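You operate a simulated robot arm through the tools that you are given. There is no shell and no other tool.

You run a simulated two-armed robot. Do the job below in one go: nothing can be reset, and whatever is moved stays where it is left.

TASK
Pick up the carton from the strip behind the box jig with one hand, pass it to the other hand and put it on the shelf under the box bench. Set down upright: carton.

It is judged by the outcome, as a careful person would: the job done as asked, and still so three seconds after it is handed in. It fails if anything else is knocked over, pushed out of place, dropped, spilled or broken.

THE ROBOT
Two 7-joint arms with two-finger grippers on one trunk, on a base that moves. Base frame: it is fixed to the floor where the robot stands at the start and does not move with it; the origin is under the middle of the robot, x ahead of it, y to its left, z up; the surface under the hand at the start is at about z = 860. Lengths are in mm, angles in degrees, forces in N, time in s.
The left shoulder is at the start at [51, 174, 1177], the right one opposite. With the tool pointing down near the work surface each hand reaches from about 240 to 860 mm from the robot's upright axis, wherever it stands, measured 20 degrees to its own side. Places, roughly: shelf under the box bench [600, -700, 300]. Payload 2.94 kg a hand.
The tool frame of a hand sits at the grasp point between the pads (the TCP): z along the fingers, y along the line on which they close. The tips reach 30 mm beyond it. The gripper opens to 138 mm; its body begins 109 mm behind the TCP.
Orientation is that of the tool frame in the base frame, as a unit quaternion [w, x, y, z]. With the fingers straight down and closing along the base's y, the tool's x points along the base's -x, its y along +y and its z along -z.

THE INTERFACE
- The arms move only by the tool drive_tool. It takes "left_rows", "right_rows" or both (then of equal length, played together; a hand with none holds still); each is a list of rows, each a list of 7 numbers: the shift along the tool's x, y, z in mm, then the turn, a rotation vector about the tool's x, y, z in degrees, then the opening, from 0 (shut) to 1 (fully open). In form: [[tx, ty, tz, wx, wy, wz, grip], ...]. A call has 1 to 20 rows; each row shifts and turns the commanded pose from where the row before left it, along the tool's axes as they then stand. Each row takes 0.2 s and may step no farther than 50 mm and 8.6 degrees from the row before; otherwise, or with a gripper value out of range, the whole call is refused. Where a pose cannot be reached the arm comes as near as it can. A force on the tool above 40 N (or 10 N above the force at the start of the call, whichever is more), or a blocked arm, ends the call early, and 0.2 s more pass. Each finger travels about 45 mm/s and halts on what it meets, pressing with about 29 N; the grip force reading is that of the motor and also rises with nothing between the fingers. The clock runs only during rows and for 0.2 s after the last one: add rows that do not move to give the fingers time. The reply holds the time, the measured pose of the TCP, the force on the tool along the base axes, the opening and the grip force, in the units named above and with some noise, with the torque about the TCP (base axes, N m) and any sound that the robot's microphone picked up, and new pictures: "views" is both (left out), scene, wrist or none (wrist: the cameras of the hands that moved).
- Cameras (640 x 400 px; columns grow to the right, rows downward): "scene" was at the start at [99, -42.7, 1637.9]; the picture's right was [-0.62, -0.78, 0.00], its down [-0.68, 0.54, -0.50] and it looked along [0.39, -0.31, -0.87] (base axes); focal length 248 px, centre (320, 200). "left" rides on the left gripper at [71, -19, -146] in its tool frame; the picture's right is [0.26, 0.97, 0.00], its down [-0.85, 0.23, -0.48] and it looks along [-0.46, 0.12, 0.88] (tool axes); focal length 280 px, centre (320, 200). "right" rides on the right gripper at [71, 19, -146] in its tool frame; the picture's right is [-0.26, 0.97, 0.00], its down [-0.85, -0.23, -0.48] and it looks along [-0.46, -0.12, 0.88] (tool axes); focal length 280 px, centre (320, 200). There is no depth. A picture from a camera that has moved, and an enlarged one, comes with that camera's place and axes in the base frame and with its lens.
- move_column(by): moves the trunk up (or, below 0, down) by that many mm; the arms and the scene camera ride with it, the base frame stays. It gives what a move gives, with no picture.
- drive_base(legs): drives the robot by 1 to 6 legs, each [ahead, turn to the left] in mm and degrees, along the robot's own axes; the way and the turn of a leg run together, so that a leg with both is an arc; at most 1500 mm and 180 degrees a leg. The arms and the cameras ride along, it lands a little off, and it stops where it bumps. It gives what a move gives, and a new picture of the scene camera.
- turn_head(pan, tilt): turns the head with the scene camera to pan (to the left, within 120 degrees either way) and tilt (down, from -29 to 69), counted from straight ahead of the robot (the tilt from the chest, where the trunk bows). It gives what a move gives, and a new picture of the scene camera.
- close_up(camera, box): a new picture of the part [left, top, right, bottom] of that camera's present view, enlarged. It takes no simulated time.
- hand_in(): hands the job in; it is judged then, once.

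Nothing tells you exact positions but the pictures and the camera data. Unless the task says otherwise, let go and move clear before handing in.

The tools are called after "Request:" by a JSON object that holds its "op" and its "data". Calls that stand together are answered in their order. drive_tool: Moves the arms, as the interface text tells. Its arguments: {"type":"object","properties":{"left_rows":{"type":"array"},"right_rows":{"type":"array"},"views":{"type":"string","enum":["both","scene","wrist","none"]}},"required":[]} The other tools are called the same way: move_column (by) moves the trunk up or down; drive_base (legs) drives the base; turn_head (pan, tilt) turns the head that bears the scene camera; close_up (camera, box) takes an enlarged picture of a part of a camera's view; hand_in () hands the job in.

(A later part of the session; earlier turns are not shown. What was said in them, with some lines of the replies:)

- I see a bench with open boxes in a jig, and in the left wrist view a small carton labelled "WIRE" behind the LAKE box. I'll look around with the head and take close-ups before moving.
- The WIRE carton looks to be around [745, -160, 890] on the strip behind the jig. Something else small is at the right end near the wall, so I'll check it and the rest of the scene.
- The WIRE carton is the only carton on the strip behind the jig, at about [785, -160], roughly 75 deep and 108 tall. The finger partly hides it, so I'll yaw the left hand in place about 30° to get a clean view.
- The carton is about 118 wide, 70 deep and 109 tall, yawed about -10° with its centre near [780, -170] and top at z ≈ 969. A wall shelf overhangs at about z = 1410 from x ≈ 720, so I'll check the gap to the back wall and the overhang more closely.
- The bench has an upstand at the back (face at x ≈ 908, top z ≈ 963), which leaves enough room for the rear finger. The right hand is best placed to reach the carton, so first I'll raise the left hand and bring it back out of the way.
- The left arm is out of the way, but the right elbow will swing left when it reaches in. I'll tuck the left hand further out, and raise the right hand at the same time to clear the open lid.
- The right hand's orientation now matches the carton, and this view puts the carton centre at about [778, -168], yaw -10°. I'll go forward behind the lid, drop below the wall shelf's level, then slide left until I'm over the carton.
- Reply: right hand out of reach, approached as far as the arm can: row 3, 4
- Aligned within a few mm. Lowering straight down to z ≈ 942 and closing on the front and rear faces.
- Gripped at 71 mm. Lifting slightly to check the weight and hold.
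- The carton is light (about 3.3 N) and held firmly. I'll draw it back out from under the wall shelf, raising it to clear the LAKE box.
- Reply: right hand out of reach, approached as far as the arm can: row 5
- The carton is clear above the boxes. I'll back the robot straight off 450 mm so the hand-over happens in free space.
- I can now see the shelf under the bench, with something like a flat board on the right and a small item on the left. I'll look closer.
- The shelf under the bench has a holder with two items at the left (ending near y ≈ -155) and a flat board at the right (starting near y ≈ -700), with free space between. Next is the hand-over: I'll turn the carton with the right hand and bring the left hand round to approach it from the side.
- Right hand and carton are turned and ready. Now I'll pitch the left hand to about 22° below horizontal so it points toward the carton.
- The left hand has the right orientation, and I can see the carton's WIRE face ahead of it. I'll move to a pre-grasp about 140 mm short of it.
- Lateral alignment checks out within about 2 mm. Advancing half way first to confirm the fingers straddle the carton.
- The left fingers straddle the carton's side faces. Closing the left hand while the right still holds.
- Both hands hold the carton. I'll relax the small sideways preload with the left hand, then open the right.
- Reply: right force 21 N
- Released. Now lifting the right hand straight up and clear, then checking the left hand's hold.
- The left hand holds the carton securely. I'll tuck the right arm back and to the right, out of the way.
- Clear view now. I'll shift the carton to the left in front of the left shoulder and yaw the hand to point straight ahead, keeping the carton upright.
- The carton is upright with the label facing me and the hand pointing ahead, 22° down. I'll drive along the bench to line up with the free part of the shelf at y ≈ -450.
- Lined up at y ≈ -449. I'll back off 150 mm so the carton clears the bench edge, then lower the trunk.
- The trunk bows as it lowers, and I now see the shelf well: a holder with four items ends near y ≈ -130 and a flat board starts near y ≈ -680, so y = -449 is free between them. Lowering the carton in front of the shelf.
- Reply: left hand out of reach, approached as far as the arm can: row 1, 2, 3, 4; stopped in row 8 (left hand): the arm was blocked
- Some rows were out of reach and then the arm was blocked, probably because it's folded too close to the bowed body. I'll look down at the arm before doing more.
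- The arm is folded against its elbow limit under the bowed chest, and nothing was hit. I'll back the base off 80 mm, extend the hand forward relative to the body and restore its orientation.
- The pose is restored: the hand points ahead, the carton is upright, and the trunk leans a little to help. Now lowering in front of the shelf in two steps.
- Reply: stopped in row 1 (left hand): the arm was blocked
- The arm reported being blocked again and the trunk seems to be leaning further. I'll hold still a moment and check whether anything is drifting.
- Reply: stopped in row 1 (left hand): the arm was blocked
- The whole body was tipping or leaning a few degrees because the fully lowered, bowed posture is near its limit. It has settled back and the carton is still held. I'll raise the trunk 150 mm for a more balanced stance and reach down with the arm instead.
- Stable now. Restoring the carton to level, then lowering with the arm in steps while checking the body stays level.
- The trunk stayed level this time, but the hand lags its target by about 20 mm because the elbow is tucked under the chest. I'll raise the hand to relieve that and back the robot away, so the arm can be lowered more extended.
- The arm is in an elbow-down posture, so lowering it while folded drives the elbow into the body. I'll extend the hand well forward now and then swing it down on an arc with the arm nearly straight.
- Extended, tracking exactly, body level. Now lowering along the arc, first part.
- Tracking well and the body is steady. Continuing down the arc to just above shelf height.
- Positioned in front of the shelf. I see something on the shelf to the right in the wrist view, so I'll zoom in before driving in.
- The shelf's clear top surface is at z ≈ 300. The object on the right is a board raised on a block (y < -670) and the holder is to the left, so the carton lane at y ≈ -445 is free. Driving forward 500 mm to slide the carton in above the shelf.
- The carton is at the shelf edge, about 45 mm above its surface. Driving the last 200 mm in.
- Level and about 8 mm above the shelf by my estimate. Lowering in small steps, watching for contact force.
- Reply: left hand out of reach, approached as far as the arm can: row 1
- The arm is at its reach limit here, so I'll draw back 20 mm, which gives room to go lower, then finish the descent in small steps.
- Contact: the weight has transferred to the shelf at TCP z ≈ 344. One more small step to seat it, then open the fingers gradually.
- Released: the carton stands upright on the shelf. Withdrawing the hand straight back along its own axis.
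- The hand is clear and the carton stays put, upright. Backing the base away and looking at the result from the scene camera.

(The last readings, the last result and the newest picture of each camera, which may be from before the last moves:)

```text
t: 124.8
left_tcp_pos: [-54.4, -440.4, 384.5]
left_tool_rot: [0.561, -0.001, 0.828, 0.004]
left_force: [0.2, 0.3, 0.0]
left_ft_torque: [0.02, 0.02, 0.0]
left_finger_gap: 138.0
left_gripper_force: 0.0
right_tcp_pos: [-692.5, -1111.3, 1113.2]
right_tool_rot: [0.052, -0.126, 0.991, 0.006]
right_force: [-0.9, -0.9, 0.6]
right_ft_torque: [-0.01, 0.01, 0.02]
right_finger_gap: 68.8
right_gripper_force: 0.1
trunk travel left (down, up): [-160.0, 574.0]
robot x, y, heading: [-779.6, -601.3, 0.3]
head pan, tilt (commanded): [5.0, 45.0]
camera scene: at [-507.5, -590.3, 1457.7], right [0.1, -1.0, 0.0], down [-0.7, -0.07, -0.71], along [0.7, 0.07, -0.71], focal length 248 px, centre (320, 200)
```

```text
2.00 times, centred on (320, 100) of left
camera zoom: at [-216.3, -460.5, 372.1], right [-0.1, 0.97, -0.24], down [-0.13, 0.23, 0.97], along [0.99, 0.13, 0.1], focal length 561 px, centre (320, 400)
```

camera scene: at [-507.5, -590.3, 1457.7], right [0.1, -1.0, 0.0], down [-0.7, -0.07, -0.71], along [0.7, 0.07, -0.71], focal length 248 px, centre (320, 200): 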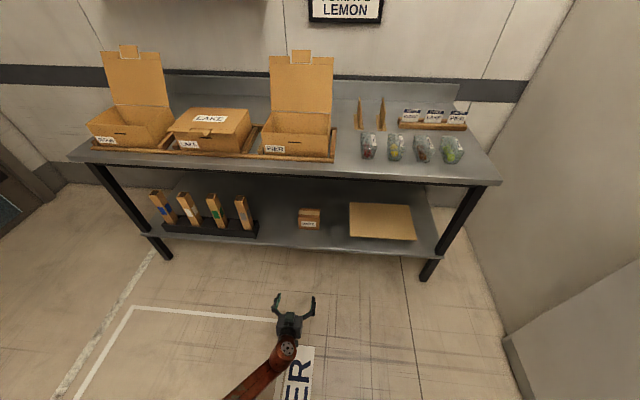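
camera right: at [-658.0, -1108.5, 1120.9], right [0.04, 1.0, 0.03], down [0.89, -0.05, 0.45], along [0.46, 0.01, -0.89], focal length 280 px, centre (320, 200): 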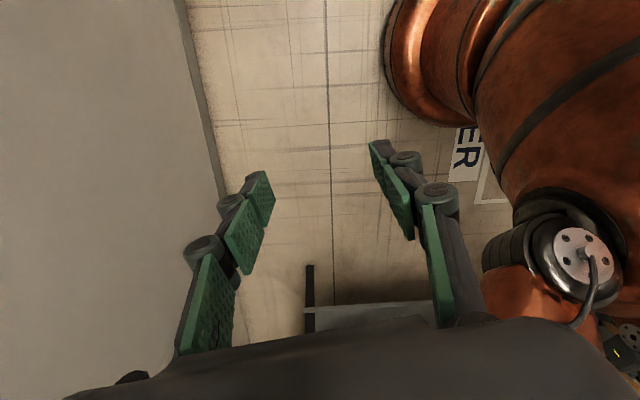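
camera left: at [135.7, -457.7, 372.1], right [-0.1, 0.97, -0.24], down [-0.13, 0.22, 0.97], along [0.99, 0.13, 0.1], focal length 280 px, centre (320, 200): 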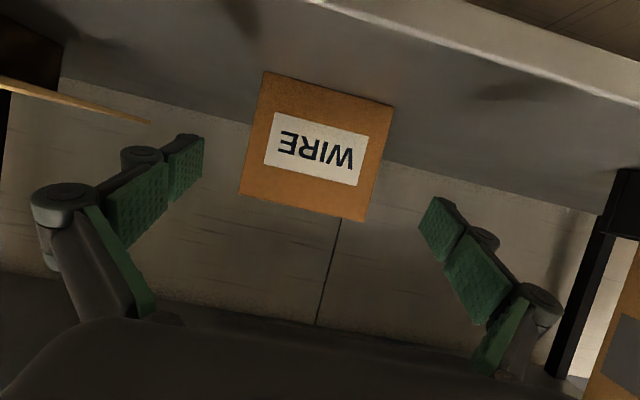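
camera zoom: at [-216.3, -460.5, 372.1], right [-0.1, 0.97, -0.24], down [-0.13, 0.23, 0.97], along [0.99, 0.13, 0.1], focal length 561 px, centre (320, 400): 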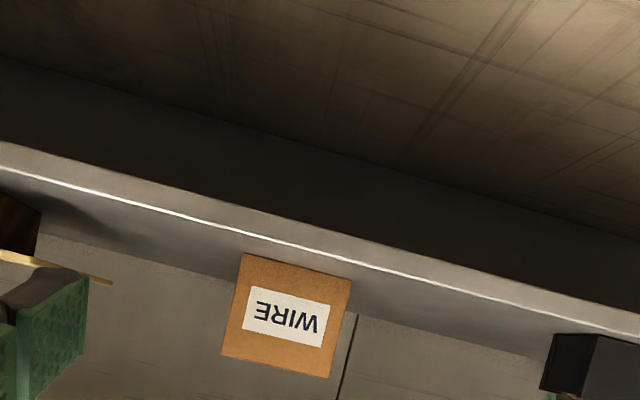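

Request:
{"op": "close_up", "data": {"camera": "scene", "box": [220, 150, 450, 280]}}

```text
2.78 times, centred on (335, 215) of scene
camera zoom: at [-507.5, -590.3, 1457.7], right [0.1, -1.0, 0.0], down [-0.7, -0.07, -0.71], along [0.7, 0.07, -0.71], focal length 690 px, centre (278, 158)
```

zoom: 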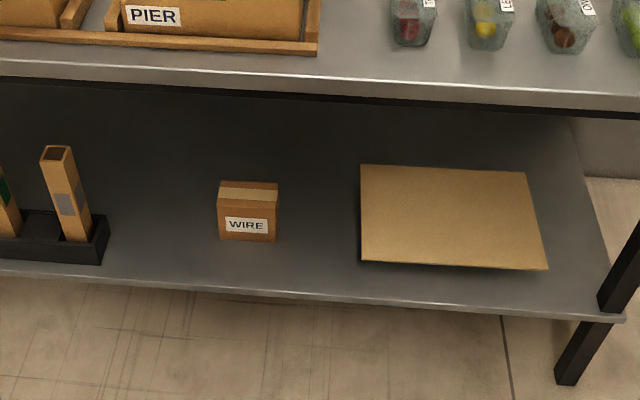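

The WIRE carton stands upright on the shelf under the bench, clear of the holder and the raised board. Nothing else looks disturbed and both hands are away from it, so I'm handing in.

Request:
{"op": "hand_in", "data": {}}

```text
The job is handed in.
```

The WIRE carton is on the shelf under the box bench, standing upright with its label facing out. It sits at about x 420, y -440, between the item holder on the left and the raised board on the right.

The right hand picked it up from behind the box jig, passed it to the left hand in front of the bench, and the left hand set it down. In the last pictures I could see nothing else moved or knocked over. The wall shelf above the bench wasn't in those final views, but its cartons were in place when I last saw them after the pick.

While lowering the carton, the left elbow got caught against the body and the trunk leaned a few degrees. The carton stayed gripped and touched nothing. I raised the trunk, backed off and lowered the carton again with the arm extended.
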